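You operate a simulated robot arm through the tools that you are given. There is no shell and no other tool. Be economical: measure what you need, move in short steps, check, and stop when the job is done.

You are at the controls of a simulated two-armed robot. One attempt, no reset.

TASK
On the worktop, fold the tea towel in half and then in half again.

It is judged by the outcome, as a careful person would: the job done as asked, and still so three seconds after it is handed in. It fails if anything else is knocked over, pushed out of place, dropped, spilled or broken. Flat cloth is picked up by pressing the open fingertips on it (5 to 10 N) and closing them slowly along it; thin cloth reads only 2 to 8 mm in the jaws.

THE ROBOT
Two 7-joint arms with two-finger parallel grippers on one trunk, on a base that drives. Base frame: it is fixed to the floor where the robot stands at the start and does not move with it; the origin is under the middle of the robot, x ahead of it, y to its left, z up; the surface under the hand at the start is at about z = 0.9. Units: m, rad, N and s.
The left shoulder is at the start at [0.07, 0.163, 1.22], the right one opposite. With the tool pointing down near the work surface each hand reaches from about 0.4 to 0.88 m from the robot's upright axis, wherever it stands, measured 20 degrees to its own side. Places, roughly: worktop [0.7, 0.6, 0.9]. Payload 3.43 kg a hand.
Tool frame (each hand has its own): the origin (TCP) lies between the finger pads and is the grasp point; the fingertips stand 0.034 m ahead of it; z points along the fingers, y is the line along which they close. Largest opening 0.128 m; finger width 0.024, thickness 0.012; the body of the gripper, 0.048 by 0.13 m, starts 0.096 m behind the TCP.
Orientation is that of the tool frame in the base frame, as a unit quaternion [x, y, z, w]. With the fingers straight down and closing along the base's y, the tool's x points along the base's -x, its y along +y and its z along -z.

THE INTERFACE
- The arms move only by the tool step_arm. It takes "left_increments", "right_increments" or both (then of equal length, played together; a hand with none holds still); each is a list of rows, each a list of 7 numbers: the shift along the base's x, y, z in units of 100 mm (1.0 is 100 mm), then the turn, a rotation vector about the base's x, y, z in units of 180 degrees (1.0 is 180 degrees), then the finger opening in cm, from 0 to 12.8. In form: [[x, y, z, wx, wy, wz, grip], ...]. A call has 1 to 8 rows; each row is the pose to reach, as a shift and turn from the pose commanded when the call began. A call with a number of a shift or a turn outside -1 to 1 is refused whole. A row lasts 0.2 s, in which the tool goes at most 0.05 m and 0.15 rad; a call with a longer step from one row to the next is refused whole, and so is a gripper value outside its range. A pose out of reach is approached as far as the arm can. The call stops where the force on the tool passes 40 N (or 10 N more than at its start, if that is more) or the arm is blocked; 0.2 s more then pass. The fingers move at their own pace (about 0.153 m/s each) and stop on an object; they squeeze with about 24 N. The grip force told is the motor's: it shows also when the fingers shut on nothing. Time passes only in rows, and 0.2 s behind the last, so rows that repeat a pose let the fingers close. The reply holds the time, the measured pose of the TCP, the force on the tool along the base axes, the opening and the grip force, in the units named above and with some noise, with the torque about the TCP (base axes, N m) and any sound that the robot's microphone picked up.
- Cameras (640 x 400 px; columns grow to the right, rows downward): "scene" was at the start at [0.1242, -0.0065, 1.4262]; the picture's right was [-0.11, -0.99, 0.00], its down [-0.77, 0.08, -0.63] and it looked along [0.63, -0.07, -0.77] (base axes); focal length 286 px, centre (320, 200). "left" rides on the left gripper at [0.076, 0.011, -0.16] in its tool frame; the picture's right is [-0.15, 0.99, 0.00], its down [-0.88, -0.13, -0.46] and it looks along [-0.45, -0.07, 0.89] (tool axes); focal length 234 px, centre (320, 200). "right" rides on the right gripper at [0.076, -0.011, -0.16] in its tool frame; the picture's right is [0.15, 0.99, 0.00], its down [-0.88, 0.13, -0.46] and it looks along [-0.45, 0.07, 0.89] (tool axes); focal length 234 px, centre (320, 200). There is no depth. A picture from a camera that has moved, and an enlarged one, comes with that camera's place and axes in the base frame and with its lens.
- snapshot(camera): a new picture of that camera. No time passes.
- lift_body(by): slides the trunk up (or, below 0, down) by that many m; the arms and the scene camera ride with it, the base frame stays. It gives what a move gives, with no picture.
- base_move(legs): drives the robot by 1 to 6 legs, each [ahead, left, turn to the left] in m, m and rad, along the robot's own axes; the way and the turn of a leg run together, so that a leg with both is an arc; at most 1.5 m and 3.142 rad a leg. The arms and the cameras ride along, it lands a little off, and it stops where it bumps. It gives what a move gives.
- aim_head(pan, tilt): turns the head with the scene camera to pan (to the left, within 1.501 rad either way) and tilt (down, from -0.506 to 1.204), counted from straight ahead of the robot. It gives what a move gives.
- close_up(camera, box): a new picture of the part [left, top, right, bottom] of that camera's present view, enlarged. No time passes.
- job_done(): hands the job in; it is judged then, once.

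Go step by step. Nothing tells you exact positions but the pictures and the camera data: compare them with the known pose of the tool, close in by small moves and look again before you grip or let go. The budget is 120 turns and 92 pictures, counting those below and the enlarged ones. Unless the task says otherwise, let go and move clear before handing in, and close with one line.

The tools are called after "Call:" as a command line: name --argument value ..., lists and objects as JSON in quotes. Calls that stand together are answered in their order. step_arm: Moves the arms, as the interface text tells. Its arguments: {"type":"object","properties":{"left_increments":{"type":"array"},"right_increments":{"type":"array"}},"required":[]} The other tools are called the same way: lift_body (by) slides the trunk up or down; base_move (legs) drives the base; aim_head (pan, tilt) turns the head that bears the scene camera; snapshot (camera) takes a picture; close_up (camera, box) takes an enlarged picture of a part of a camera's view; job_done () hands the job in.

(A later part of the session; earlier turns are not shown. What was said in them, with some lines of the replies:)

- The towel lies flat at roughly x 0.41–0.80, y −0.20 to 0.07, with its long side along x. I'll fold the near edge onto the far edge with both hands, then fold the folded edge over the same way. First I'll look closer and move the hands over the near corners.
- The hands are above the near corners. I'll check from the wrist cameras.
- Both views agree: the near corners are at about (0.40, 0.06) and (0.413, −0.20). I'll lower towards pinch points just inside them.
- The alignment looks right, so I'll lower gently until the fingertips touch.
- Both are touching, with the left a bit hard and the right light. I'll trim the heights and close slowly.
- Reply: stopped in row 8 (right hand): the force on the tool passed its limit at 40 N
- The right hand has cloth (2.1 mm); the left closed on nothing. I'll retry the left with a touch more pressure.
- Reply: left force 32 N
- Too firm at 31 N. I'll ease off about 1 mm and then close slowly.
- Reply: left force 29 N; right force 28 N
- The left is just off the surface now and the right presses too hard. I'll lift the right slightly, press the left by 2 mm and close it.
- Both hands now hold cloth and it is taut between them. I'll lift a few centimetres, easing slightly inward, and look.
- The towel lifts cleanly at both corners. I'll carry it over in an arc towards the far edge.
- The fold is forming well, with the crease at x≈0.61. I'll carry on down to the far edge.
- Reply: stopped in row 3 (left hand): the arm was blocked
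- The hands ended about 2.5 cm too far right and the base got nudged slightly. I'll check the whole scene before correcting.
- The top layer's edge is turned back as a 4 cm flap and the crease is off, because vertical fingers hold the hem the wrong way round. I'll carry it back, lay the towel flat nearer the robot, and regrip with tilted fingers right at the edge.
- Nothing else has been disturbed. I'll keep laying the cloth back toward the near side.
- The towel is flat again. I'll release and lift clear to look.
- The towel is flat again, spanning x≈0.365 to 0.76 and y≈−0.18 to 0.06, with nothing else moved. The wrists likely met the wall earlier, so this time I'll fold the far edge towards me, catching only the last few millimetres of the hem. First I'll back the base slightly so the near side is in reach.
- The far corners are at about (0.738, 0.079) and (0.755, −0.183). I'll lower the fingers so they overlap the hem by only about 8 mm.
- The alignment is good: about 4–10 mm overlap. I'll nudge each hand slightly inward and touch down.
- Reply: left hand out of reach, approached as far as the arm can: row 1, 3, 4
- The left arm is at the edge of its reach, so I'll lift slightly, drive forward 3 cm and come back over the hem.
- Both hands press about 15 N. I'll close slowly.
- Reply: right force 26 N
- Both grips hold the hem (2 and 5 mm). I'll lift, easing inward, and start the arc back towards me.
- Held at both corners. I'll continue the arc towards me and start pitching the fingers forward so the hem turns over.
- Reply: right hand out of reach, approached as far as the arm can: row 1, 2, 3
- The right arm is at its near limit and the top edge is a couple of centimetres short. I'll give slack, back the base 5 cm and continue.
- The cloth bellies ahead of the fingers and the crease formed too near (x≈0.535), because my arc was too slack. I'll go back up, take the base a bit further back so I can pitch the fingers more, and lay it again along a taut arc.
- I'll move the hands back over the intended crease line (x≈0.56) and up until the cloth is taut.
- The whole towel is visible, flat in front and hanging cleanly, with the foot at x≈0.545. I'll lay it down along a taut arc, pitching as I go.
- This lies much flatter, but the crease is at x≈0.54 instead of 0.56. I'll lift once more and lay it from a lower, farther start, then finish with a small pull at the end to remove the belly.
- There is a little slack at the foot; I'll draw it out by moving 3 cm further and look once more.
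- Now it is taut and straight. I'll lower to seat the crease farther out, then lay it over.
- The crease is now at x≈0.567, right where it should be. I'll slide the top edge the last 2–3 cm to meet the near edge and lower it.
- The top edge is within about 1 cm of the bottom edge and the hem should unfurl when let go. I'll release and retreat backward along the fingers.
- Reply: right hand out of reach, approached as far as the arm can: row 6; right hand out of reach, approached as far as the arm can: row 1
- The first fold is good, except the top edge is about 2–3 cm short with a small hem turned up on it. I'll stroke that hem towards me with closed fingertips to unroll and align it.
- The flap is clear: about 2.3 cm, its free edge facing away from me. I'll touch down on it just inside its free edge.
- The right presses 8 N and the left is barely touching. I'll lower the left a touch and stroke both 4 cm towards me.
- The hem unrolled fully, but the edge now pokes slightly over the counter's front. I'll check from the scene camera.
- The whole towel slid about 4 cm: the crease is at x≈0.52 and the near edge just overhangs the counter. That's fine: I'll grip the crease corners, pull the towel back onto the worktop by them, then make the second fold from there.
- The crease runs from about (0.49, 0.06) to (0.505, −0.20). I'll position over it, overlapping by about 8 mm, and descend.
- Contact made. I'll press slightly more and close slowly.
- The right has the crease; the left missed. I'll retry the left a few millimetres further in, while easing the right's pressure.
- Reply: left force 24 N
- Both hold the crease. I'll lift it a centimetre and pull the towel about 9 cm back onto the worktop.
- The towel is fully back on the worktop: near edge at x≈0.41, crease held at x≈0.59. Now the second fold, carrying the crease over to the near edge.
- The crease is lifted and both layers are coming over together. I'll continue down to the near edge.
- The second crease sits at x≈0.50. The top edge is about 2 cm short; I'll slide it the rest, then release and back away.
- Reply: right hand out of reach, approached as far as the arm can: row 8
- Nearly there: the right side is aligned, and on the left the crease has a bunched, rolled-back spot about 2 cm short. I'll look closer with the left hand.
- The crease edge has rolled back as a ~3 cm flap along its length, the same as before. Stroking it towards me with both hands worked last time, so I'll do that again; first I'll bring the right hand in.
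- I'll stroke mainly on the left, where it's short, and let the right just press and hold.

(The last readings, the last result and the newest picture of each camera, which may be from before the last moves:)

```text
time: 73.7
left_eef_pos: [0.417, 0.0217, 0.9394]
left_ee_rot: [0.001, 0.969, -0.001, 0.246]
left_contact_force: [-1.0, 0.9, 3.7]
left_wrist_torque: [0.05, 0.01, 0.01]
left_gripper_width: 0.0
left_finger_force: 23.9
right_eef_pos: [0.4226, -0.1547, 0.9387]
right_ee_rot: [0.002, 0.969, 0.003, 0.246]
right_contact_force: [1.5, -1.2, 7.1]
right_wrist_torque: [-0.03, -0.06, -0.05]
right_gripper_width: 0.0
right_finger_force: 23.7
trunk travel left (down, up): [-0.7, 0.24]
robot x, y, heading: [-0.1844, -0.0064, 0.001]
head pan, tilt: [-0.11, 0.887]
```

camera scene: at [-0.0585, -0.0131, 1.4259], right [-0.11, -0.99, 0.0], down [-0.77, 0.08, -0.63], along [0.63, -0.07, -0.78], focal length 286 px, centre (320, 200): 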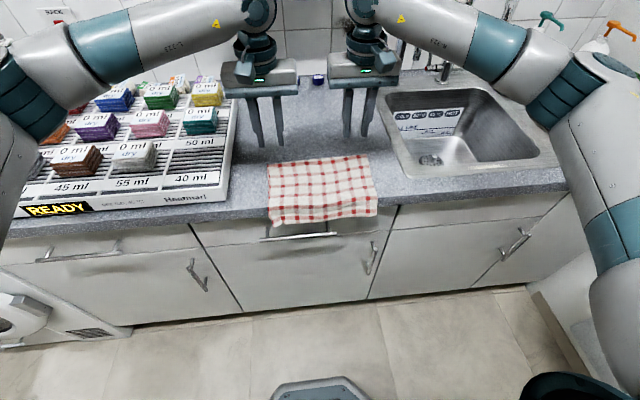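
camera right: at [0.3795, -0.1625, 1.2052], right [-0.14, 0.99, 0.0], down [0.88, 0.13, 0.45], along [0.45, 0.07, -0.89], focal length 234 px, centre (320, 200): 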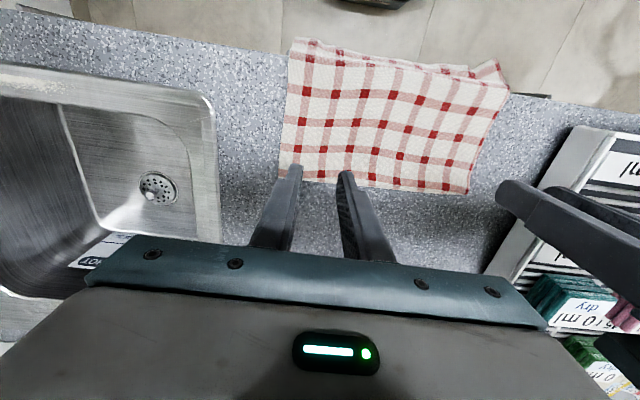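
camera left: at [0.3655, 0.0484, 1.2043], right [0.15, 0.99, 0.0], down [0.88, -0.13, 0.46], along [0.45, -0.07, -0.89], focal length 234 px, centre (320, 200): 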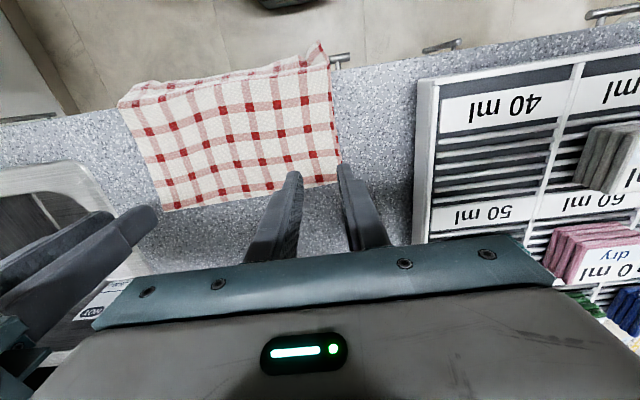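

Good light contact (4 and 7 N). Stroking the left now, with the right following only slightly.

Call:
step_arm --left_increments '[[-0.08, 0.01, -0.015, 0, 0, 0, 0], [-0.16, 0.02, -0.015, 0, 0, 0, 0], [-0.24, 0.03, -0.015, 0, 0, 0, 0], [-0.32, 0.04, -0.015, 0, 0, 0, 0], [-0.4, 0.05, -0.015, 0, 0, 0, 0], [-0.4, 0.05, 0.2, 0, 0, 0, 0], [-0.4, 0.05, 0.6, 0, 0, 0, 0]]' --right_increments '[[0, 0, 0, 0, 0, 0, 0], [0, 0, 0, 0, 0, 0, 0], [0, 0, 0, 0, 0, 0, 0], [0, 0, 0, 0, 0, 0, 0], [0, 0, 0, 0, 0, 0, 0], [0, 0, 0.2, 0, 0, 0, 0], [0, -0.2, 0.6, 0, 0, 0, 0]]'

Call:
close_up --camera "left" --box '[100, 60, 420, 260]'

Call:
close_up --camera "right" --box '[200, 60, 520, 260]'

```text
time: 75.3
left_eef_pos: [0.3739, 0.0269, 1.0]
left_ee_rot: [0.0, 0.969, 0.001, 0.247]
left_contact_force: [0.2, 0.9, 0.2]
left_wrist_torque: [0.02, 0.01, 0.03]
left_gripper_width: 0.0
left_finger_force: 24.1
right_eef_pos: [0.4213, -0.1762, 0.9983]
right_ee_rot: [0.001, 0.969, 0.002, 0.246]
right_contact_force: [-1.2, -0.3, 0.7]
right_wrist_torque: [0.04, -0.03, 0.02]
right_gripper_width: 0.0001
right_finger_force: 24.1
trunk travel left (down, up): [-0.7, 0.24]
robot x, y, heading: [-0.1849, -0.0052, 0.002]
head pan, tilt: [-0.11, 0.887]
```

```text
2.00 times, centred on (260, 160) of left
camera zoom: at [0.2298, 0.0369, 1.103], right [0.13, 0.99, 0.07], down [0.56, -0.13, 0.82], along [0.82, -0.07, -0.57], focal length 468 px, centre (440, 280)
```

zoom: 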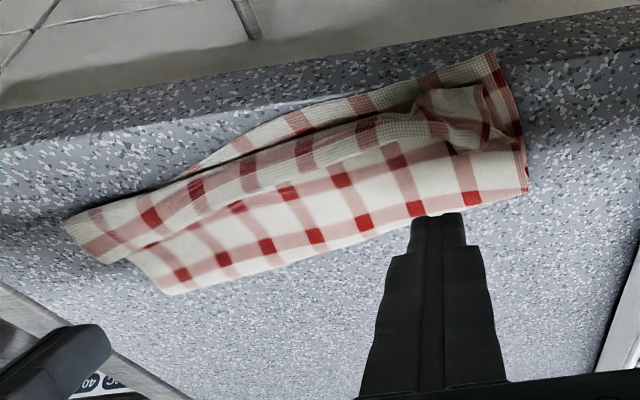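

```text
2.00 times, centred on (360, 160) of right
camera zoom: at [0.2793, -0.1893, 1.1022], right [-0.13, 0.99, -0.06], down [0.56, 0.13, 0.82], along [0.82, 0.07, -0.57], focal length 468 px, centre (240, 280)
```

zoom: 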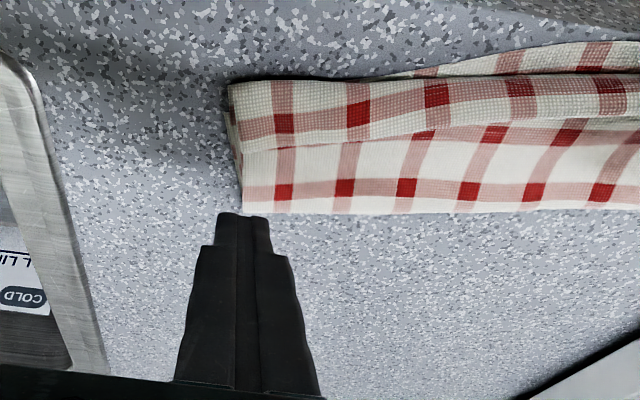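

Call:
close_up --camera "scene" --box '[240, 130, 400, 220]'

```text
4.00 times, centred on (320, 175) of scene
camera zoom: at [-0.0638, -0.0152, 1.4262], right [-0.11, -0.99, 0.0], down [-0.77, 0.08, -0.63], along [0.63, -0.07, -0.77], focal length 1144 px, centre (320, 300)
```

zoom: 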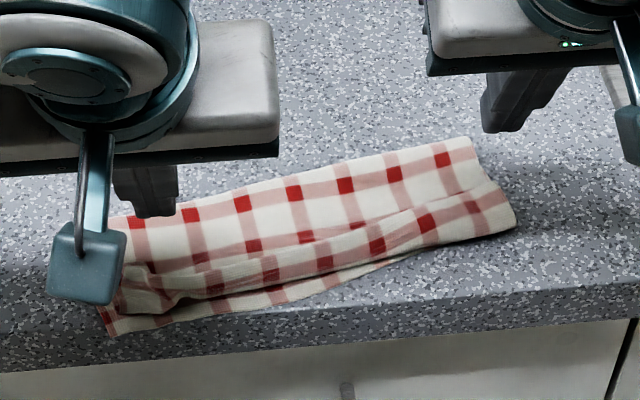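

The towel slid and turned a little as one block instead of unrolling. I'll pin the back with the right hand and stroke the left part again.

Call:
step_arm --right_increments '[[0.1, 0.2, 0, 0, 0, 0, 0], [0.25, 0.5, 0, 0, 0, 0, 0], [0.25, 0.55, -0.3, 0, 0, 0, 0], [0.25, 0.55, -0.5, 0, 0, 0, 0], [0.25, 0.55, -0.58, 0, 0, 0, 0], [0.25, 0.55, -0.61, 0, 0, 0, 0]]' --left_increments '[[0, 0, 0, 0, 0, 0, 0], [-0.03, -0.05, 0, 0, 0, 0, 0], [-0.03, -0.07, -0.3, 0, 0, 0, 0], [-0.03, -0.07, -0.5, 0, 0, 0, 0], [-0.03, -0.07, -0.58, 0, 0, 0, 0], [-0.03, -0.07, -0.6, 0, 0, 0, 0]]'

```text
time: 76.7
left_eef_pos: [0.3718, 0.0206, 0.9396]
left_ee_rot: [0.001, 0.969, -0.001, 0.246]
left_contact_force: [0.1, 0.9, 2.7]
left_wrist_torque: [0.01, -0.06, 0.01]
left_gripper_width: 0.0
left_finger_force: 23.5
right_eef_pos: [0.4483, -0.1211, 0.938]
right_ee_rot: [0.001, 0.969, 0.003, 0.247]
right_contact_force: [1.5, -0.9, 5.5]
right_wrist_torque: [-0.02, -0.05, -0.01]
right_gripper_width: 0.0
right_finger_force: 24.1
trunk travel left (down, up): [-0.7, 0.24]
robot x, y, heading: [-0.1854, -0.0082, 0.003]
head pan, tilt: [-0.11, 0.887]
```

Call:
step_arm --left_increments '[[0, 0, 0, 0, 0, 0, 0], [-0.08, 0, -0.01, 0, 0, 0, 0], [-0.16, 0, -0.01, 0, 0, 0, 0], [-0.24, 0, -0.01, 0, 0, 0, 0], [-0.32, 0, -0.01, 0, 0, 0, 0], [-0.4, 0, -0.01, 0, 0, 0, 0], [-0.4, 0, 0.2, 0, 0, 0, 0], [-0.4, 0.1, 0.6, 0, 0, 0, 0]]' --right_increments '[[0, 0, -0.03, 0, 0, 0, 0], [0, 0, -0.03, 0, 0, 0, 0], [0, 0, -0.03, 0, 0, 0, 0], [0, 0, -0.03, 0, 0, 0, 0], [0, 0, -0.03, 0, 0, 0, 0], [0, 0, -0.03, 0, 0, 0, 0], [0, 0, 0.15, 0, 0, 0, 0], [0, -0.1, 0.5, 0, 0, 0, 0]]'

Call:
close_up --camera "left" --box '[100, 60, 420, 260]'

Call:
close_up --camera "scene" --box '[240, 130, 400, 220]'

```text
time: 78.5
left_eef_pos: [0.3305, 0.0311, 0.9992]
left_ee_rot: [-0.001, 0.969, -0.001, 0.247]
left_contact_force: [0.1, 0.0, 1.2]
left_wrist_torque: [-0.01, -0.05, -0.03]
left_gripper_width: 0.0001
left_finger_force: 23.6
right_eef_pos: [0.4456, -0.13, 0.9871]
right_ee_rot: [0.001, 0.97, 0.002, 0.244]
right_contact_force: [0.2, 0.2, -0.1]
right_wrist_torque: [-0.01, -0.04, -0.01]
right_gripper_width: 0.0
right_finger_force: 23.6
trunk travel left (down, up): [-0.7, 0.24]
robot x, y, heading: [-0.1862, -0.0049, 0.001]
head pan, tilt: [-0.11, 0.887]
```

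```text
2.00 times, centred on (260, 160) of left
camera zoom: at [0.1868, 0.0416, 1.1021], right [0.13, 0.99, 0.07], down [0.56, -0.13, 0.82], along [0.82, -0.07, -0.57], focal length 468 px, centre (440, 280)
```

zoom: 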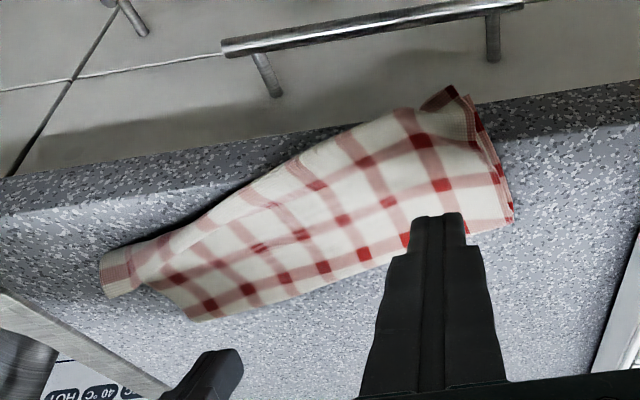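

```text
4.00 times, centred on (320, 175) of scene
camera zoom: at [-0.0642, -0.0134, 1.4262], right [-0.11, -0.99, 0.0], down [-0.77, 0.08, -0.63], along [0.63, -0.07, -0.77], focal length 1144 px, centre (320, 300)
```

zoom: 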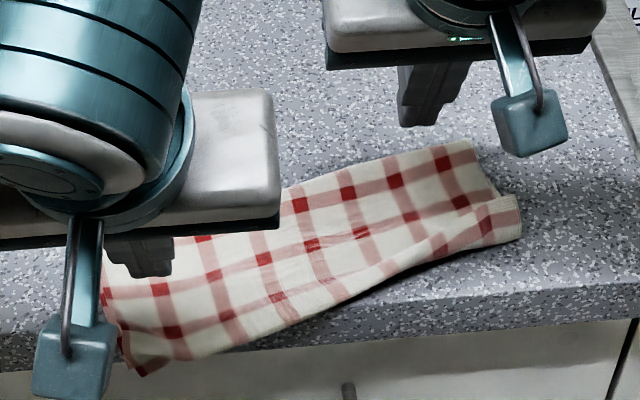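

That unrolled the left and middle nicely; only the right end still has the flap. Now I'll pin with the left and stroke the right.

Call:
step_arm --left_increments '[[0.3, -0.05, 0, 0, 0, 0, 0], [0.65, -0.1, 0, 0, 0, 0, 0], [0.84, -0.1, -0.25, 0, 0, 0, 0], [0.84, -0.1, -0.5, 0, 0, 0, 0], [0.84, -0.1, -0.6, 0, 0, 0, 0], [0.84, -0.1, -0.62, 0, 0, 0, 0]]' --right_increments '[[-0.2, -0.2, 0, 0, 0, 0, 0], [-0.4, -0.35, 0, 0, 0, 0, 0], [-0.4, -0.35, -0.2, 0, 0, 0, 0], [-0.4, -0.35, -0.4, 0, 0, 0, 0], [-0.4, -0.35, -0.46, 0, 0, 0, 0], [-0.4, -0.35, -0.475, 0, 0, 0, 0]]'

Call:
close_up --camera "right" --box '[200, 60, 520, 260]'

```text
time: 79.9
left_eef_pos: [0.4177, 0.0198, 0.9374]
left_ee_rot: [0.0, 0.969, -0.001, 0.247]
left_contact_force: [1.8, -1.2, 7.5]
left_wrist_torque: [-0.06, -0.06, -0.03]
left_gripper_width: 0.0
left_finger_force: 24.3
right_eef_pos: [0.4085, -0.1652, 0.9392]
right_ee_rot: [0.002, 0.969, 0.001, 0.246]
right_contact_force: [-0.2, 0.1, 0.1]
right_wrist_torque: [-0.02, -0.02, 0.03]
right_gripper_width: 0.0
right_finger_force: 24.0
trunk travel left (down, up): [-0.7, 0.24]
robot x, y, heading: [-0.1839, -0.0101, 0.001]
head pan, tilt: [-0.11, 0.887]
```

```text
2.00 times, centred on (360, 160) of right
camera zoom: at [0.265, -0.178, 1.044], right [-0.13, 0.99, -0.06], down [0.56, 0.13, 0.82], along [0.82, 0.07, -0.57], focal length 468 px, centre (240, 280)
```

zoom: 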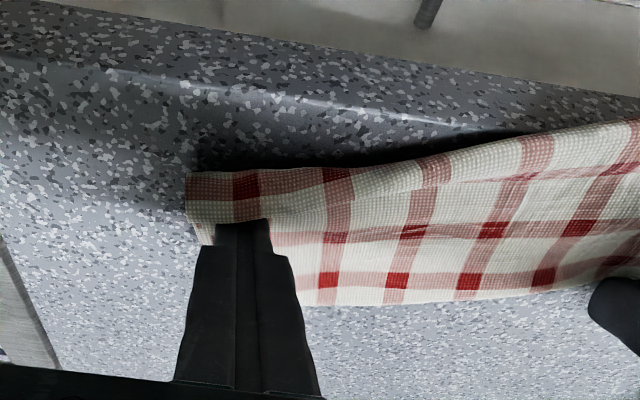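

Call:
step_arm --left_increments '[[0, 0, -0.02, 0, 0, 0, 0], [0, 0, -0.02, 0, 0, 0, 0], [0, 0, -0.02, 0, 0, 0, 0], [0, 0, -0.02, 0, 0, 0, 0], [0, 0, -0.02, 0, 0, 0, 0], [0, 0, -0.02, 0, 0, 0, 0], [0, 0, 0.1, 0, 0, 0, 0], [0, 0.1, 0.5, 0, 0, 0, 0]]' --right_increments '[[-0.06, 0, 0.0, 0, 0, 0, 0], [-0.06, 0, -0.035, 0, 0, 0, 0], [-0.14, 0, -0.04, 0, 0, 0, 0], [-0.22, 0, -0.04, 0, 0, 0, 0], [-0.3, 0, -0.04, 0, 0, 0, 0], [-0.38, 0, -0.04, 0, 0, 0, 0], [-0.38, 0, 0.2, 0, 0, 0, 0], [-0.38, -0.1, 0.6, 0, 0, 0, 0]]'

Call:
close_up --camera "scene" --box '[240, 130, 400, 220]'

Call:
close_up --camera "right" --box '[200, 60, 520, 260]'

```text
time: 81.7
left_eef_pos: [0.4144, 0.0295, 0.9863]
left_ee_rot: [0.0, 0.969, 0.0, 0.246]
left_contact_force: [0.4, 0.1, 0.9]
left_wrist_torque: [-0.01, -0.04, -0.02]
left_gripper_width: 0.0
left_finger_force: 23.5
right_eef_pos: [0.3667, -0.1737, 1.0011]
right_ee_rot: [0.001, 0.97, 0.002, 0.245]
right_contact_force: [-0.8, 0.5, 0.0]
right_wrist_torque: [0.01, -0.05, 0.0]
right_gripper_width: 0.0
right_finger_force: 24.2
trunk travel left (down, up): [-0.7, 0.24]
robot x, y, heading: [-0.1841, -0.0099, 0.001]
head pan, tilt: [-0.11, 0.887]
```

```text
4.00 times, centred on (320, 175) of scene
camera zoom: at [-0.0642, -0.0135, 1.4261], right [-0.11, -0.99, 0.0], down [-0.77, 0.08, -0.63], along [0.63, -0.07, -0.77], focal length 1144 px, centre (320, 300)
```

zoom: 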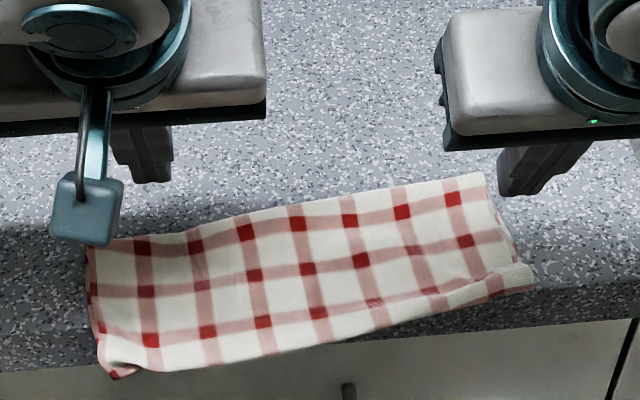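

```text
2.00 times, centred on (360, 160) of right
camera zoom: at [0.2251, -0.1865, 1.1046], right [-0.13, 0.99, -0.07], down [0.56, 0.13, 0.82], along [0.82, 0.07, -0.57], focal length 468 px, centre (240, 280)
```

zoom: 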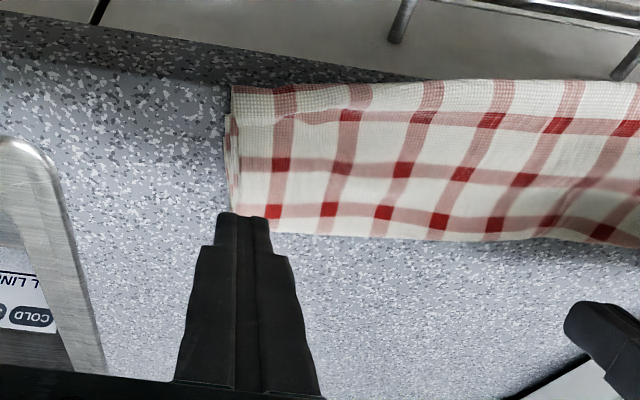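

It's a neat quarter fold now, but its left front overhangs the counter edge (x≈0.36) by about 3 cm. I'll press down on the stack and drag it back, checking that it moves as a block.

Call:
step_arm --left_increments '[[-0.13, -0.05, 0, 0, 0, 0, 0], [-0.26, -0.1, 0, 0, 0, 0, 0], [-0.26, -0.1, -0.25, 0, 0, 0, 0], [-0.26, -0.1, -0.4, 0, 0, 0, 0], [-0.26, -0.1, -0.48, 0, 0, 0, 0], [-0.26, -0.1, -0.505, 0, 0, 0, 0]]' --right_increments '[[0.2, 0.1, 0, 0, 0, 0, 0], [0.45, 0.24, 0, 0, 0, 0, 0], [0.45, 0.24, -0.3, 0, 0, 0, 0], [0.45, 0.24, -0.5, 0, 0, 0, 0], [0.45, 0.24, -0.6, 0, 0, 0, 0], [0.45, 0.24, -0.64, 0, 0, 0, 0]]'

```text
time: 83.1
left_eef_pos: [0.3912, 0.0213, 0.9366]
left_ee_rot: [-0.001, 0.969, 0.0, 0.248]
left_contact_force: [1.0, 0.2, 10.7]
left_wrist_torque: [0.01, -0.07, -0.01]
left_gripper_width: 0.0
left_finger_force: 23.8
right_eef_pos: [0.4152, -0.1503, 0.9384]
right_ee_rot: [0.002, 0.969, 0.002, 0.248]
right_contact_force: [1.6, -2.0, 12.4]
right_wrist_torque: [-0.08, -0.14, -0.02]
right_gripper_width: 0.0
right_finger_force: 24.7
trunk travel left (down, up): [-0.7, 0.24]
robot x, y, heading: [-0.1862, -0.0083, -0.001]
head pan, tilt: [-0.11, 0.887]
```

Call:
step_arm --left_increments '[[0.08, 0, 0, 0, 0, 0, 0], [0.16, 0, 0, 0, 0, 0, 0], [0.24, 0, 0, 0, 0, 0, 0], [0.32, 0, 0, 0, 0, 0, 0], [0.32, 0, 0.15, 0, 0, 0, 0], [0.32, 0.1, 0.6, 0, 0, 0, 0]]' --right_increments '[[0.05, 0, 0, 0, 0, 0, 0], [0.1, 0, 0, 0, 0, 0, 0], [0.15, 0, 0, 0, 0, 0, 0], [0.2, 0, 0, 0, 0, 0, 0], [0.2, 0, 0.15, 0, 0, 0, 0], [0.2, -0.1, 0.6, 0, 0, 0, 0]]'

Call:
close_up --camera "scene" --box '[240, 130, 400, 220]'

```text
time: 84.5
left_eef_pos: [0.4198, 0.0306, 0.9975]
left_ee_rot: [0.0, 0.969, 0.0, 0.247]
left_contact_force: [-0.8, 0.2, 1.5]
left_wrist_torque: [0.01, -0.05, -0.01]
left_gripper_width: 0.0
left_finger_force: 24.1
right_eef_pos: [0.4332, -0.1612, 0.9959]
right_ee_rot: [0.001, 0.97, 0.002, 0.245]
right_contact_force: [-1.2, -0.1, 1.1]
right_wrist_torque: [0.01, -0.05, 0.01]
right_gripper_width: 0.0001
right_finger_force: 24.2
trunk travel left (down, up): [-0.7, 0.24]
robot x, y, heading: [-0.1844, -0.0089, 0.003]
head pan, tilt: [-0.11, 0.887]
```

```text
4.00 times, centred on (320, 175) of scene
camera zoom: at [-0.0646, -0.0132, 1.4263], right [-0.11, -0.99, 0.0], down [-0.77, 0.08, -0.63], along [0.63, -0.07, -0.77], focal length 1144 px, centre (320, 300)
```

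zoom: 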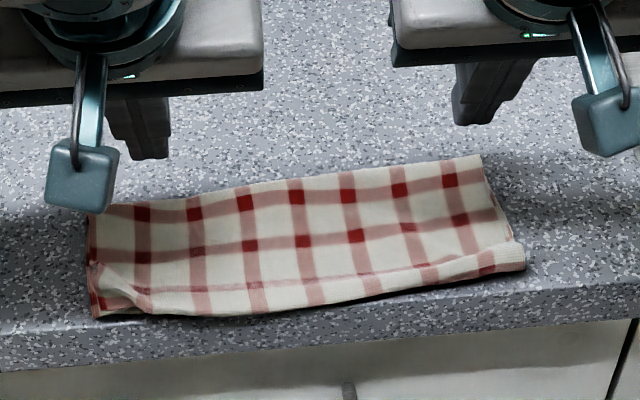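

It moved as one block and stays folded. One more 3–4 cm drag will bring it fully clear of the counter edge.

Call:
step_arm --left_increments '[[-0.1, -0.1, -0.2, 0, 0, 0, 0], [-0.1, -0.1, -0.5, 0, 0, 0, 0], [-0.1, -0.1, -0.59, 0, 0, 0, 0], [-0.1, -0.1, -0.615, 0, 0, 0, 0]]' --right_increments '[[0.0, 0.1, -0.2, 0, 0, 0, 0], [0.0, 0.1, -0.45, 0, 0, 0, 0], [0.0, 0.1, -0.56, 0, 0, 0, 0], [0.0, 0.1, -0.585, 0, 0, 0, 0]]'

Call:
step_arm --left_increments '[[0.08, 0, 0, 0, 0, 0, 0], [0.16, 0, 0, 0, 0, 0, 0], [0.24, 0, 0, 0, 0, 0, 0], [0.32, 0, 0, 0, 0, 0, 0], [0.4, 0, 0, 0, 0, 0, 0], [0.4, 0, 0.15, 0, 0, 0, 0], [0.4, 0.1, 0.6, 0, 0, 0, 0]]' --right_increments '[[0.07, 0, 0, 0, 0, 0, 0], [0.14, 0, 0, 0, 0, 0, 0], [0.21, 0, 0, 0, 0, 0, 0], [0.28, 0, 0, 0, 0, 0, 0], [0.35, 0, 0, 0, 0, 0, 0], [0.35, 0, 0.15, 0, 0, 0, 0], [0.35, -0.1, 0.6, 0, 0, 0, 0]]'

Call:
close_up --camera "scene" --box '[240, 130, 400, 220]'

```text
time: 85.5
left_eef_pos: [0.4146, 0.019, 0.938]
left_ee_rot: [-0.001, 0.968, -0.001, 0.249]
left_contact_force: [1.1, 1.6, 18.6]
left_wrist_torque: [0.04, -0.14, 0.03]
left_gripper_width: 0.0
left_finger_force: 24.4
right_eef_pos: [0.4359, -0.1508, 0.9389]
right_ee_rot: [0.001, 0.969, 0.003, 0.245]
right_contact_force: [0.5, 0.1, 3.9]
right_wrist_torque: [-0.02, -0.02, -0.04]
right_gripper_width: 0.0
right_finger_force: 24.5
trunk travel left (down, up): [-0.7, 0.24]
robot x, y, heading: [-0.1862, -0.0112, 0.003]
head pan, tilt: [-0.11, 0.887]
```

```text
time: 87.1
left_eef_pos: [0.4484, 0.0298, 0.9963]
left_ee_rot: [0.001, 0.969, -0.001, 0.246]
left_contact_force: [-0.5, -0.9, 0.5]
left_wrist_torque: [0.03, -0.05, -0.01]
left_gripper_width: 0.0
left_finger_force: 23.9
right_eef_pos: [0.4681, -0.1608, 0.9991]
right_ee_rot: [0.001, 0.969, 0.002, 0.247]
right_contact_force: [0.2, 0.4, -0.3]
right_wrist_torque: [0.05, -0.05, 0.02]
right_gripper_width: 0.0002
right_finger_force: 23.7
trunk travel left (down, up): [-0.7, 0.24]
robot x, y, heading: [-0.1806, -0.0074, 0.0]
head pan, tilt: [-0.11, 0.887]
```

```text
4.00 times, centred on (320, 175) of scene
camera zoom: at [-0.0648, -0.0136, 1.4263], right [-0.11, -0.99, 0.0], down [-0.77, 0.08, -0.63], along [0.63, -0.07, -0.77], focal length 1144 px, centre (320, 300)
```

zoom: 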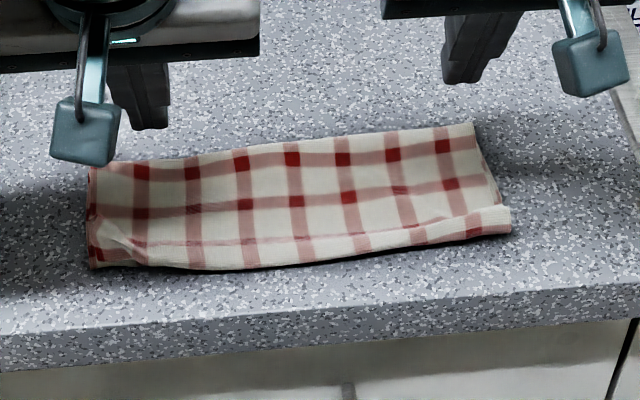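

The towel now sits wholly on the worktop as a tidy four-layer strip. I'll move the hands clear and check everything.

Call:
step_arm --left_increments '[[0, 0.1, 0.4, 0, 0, 0, 0], [-0.2, 0.2, 0.8, 0, 0, 0, 0], [-0.5, 0.4, 1.0, 0, 0, 0, 0], [-0.9, 0.6, 1.0, 0, 0, 0, 0]]' --right_increments '[[0, -0.1, 0.4, 0, 0, 0, 0], [-0.2, -0.3, 0.8, 0, 0, 0, 0], [-0.4, -0.6, 1.0, 0, 0, 0, 0], [-0.6, -0.9, 1.0, 0, 0, 0, 0]]'

Call:
snapshot --camera "scene"

Call:
close_up --camera "scene" --box '[250, 140, 390, 210]'

```text
time: 88.1
left_eef_pos: [0.3611, 0.0913, 1.0959]
left_ee_rot: [0.0, 0.969, 0.0, 0.247]
left_contact_force: [0.5, 0.6, 0.8]
left_wrist_torque: [0.01, -0.01, 0.0]
left_gripper_width: 0.0002
left_finger_force: 23.8
right_eef_pos: [0.4076, -0.2511, 1.0978]
right_ee_rot: [0.002, 0.969, 0.002, 0.246]
right_contact_force: [-0.7, 0.4, 1.7]
right_wrist_torque: [0.01, -0.01, 0.02]
right_gripper_width: 0.0
right_finger_force: 23.8
trunk travel left (down, up): [-0.7, 0.24]
robot x, y, heading: [-0.1848, -0.0067, 0.006]
head pan, tilt: [-0.11, 0.887]
```

```text
9 pictures are left
camera scene: at [-0.0635, -0.0142, 1.4265], right [-0.11, -0.99, 0.0], down [-0.77, 0.08, -0.63], along [0.63, -0.07, -0.77], focal length 286 px, centre (320, 200)
```

scene: 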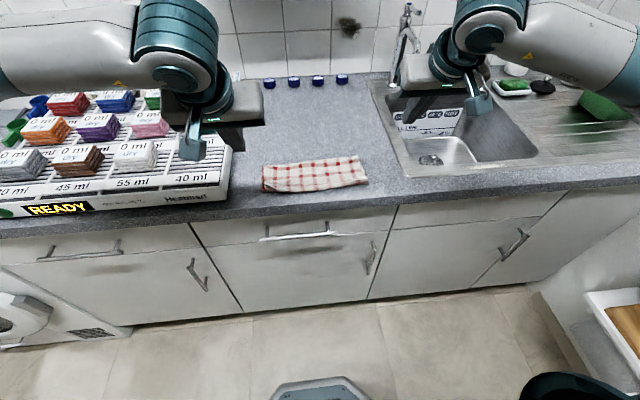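

```text
4.57 times, centred on (320, 175) of scene
camera zoom: at [-0.0635, -0.0142, 1.4265], right [-0.11, -0.99, 0.0], down [-0.77, 0.08, -0.63], along [0.63, -0.07, -0.77], focal length 1308 px, centre (320, 314)
```

zoom: 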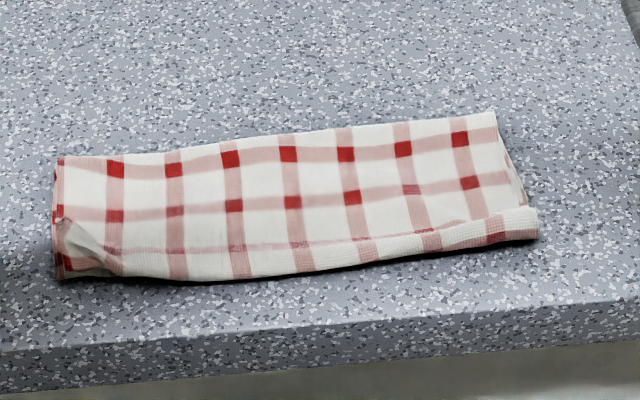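

The towel lies folded in quarters on the worktop, flat and aligned apart from a small turned corner. The hands are clear, nothing else has moved, and I'm handing in.

Call:
job_done

```text
The job is handed in.
```

The tea towel is folded in half and in half again, and lies flat on the worktop as a four-layer strip. The front left corner is slightly turned, and nothing else was disturbed.
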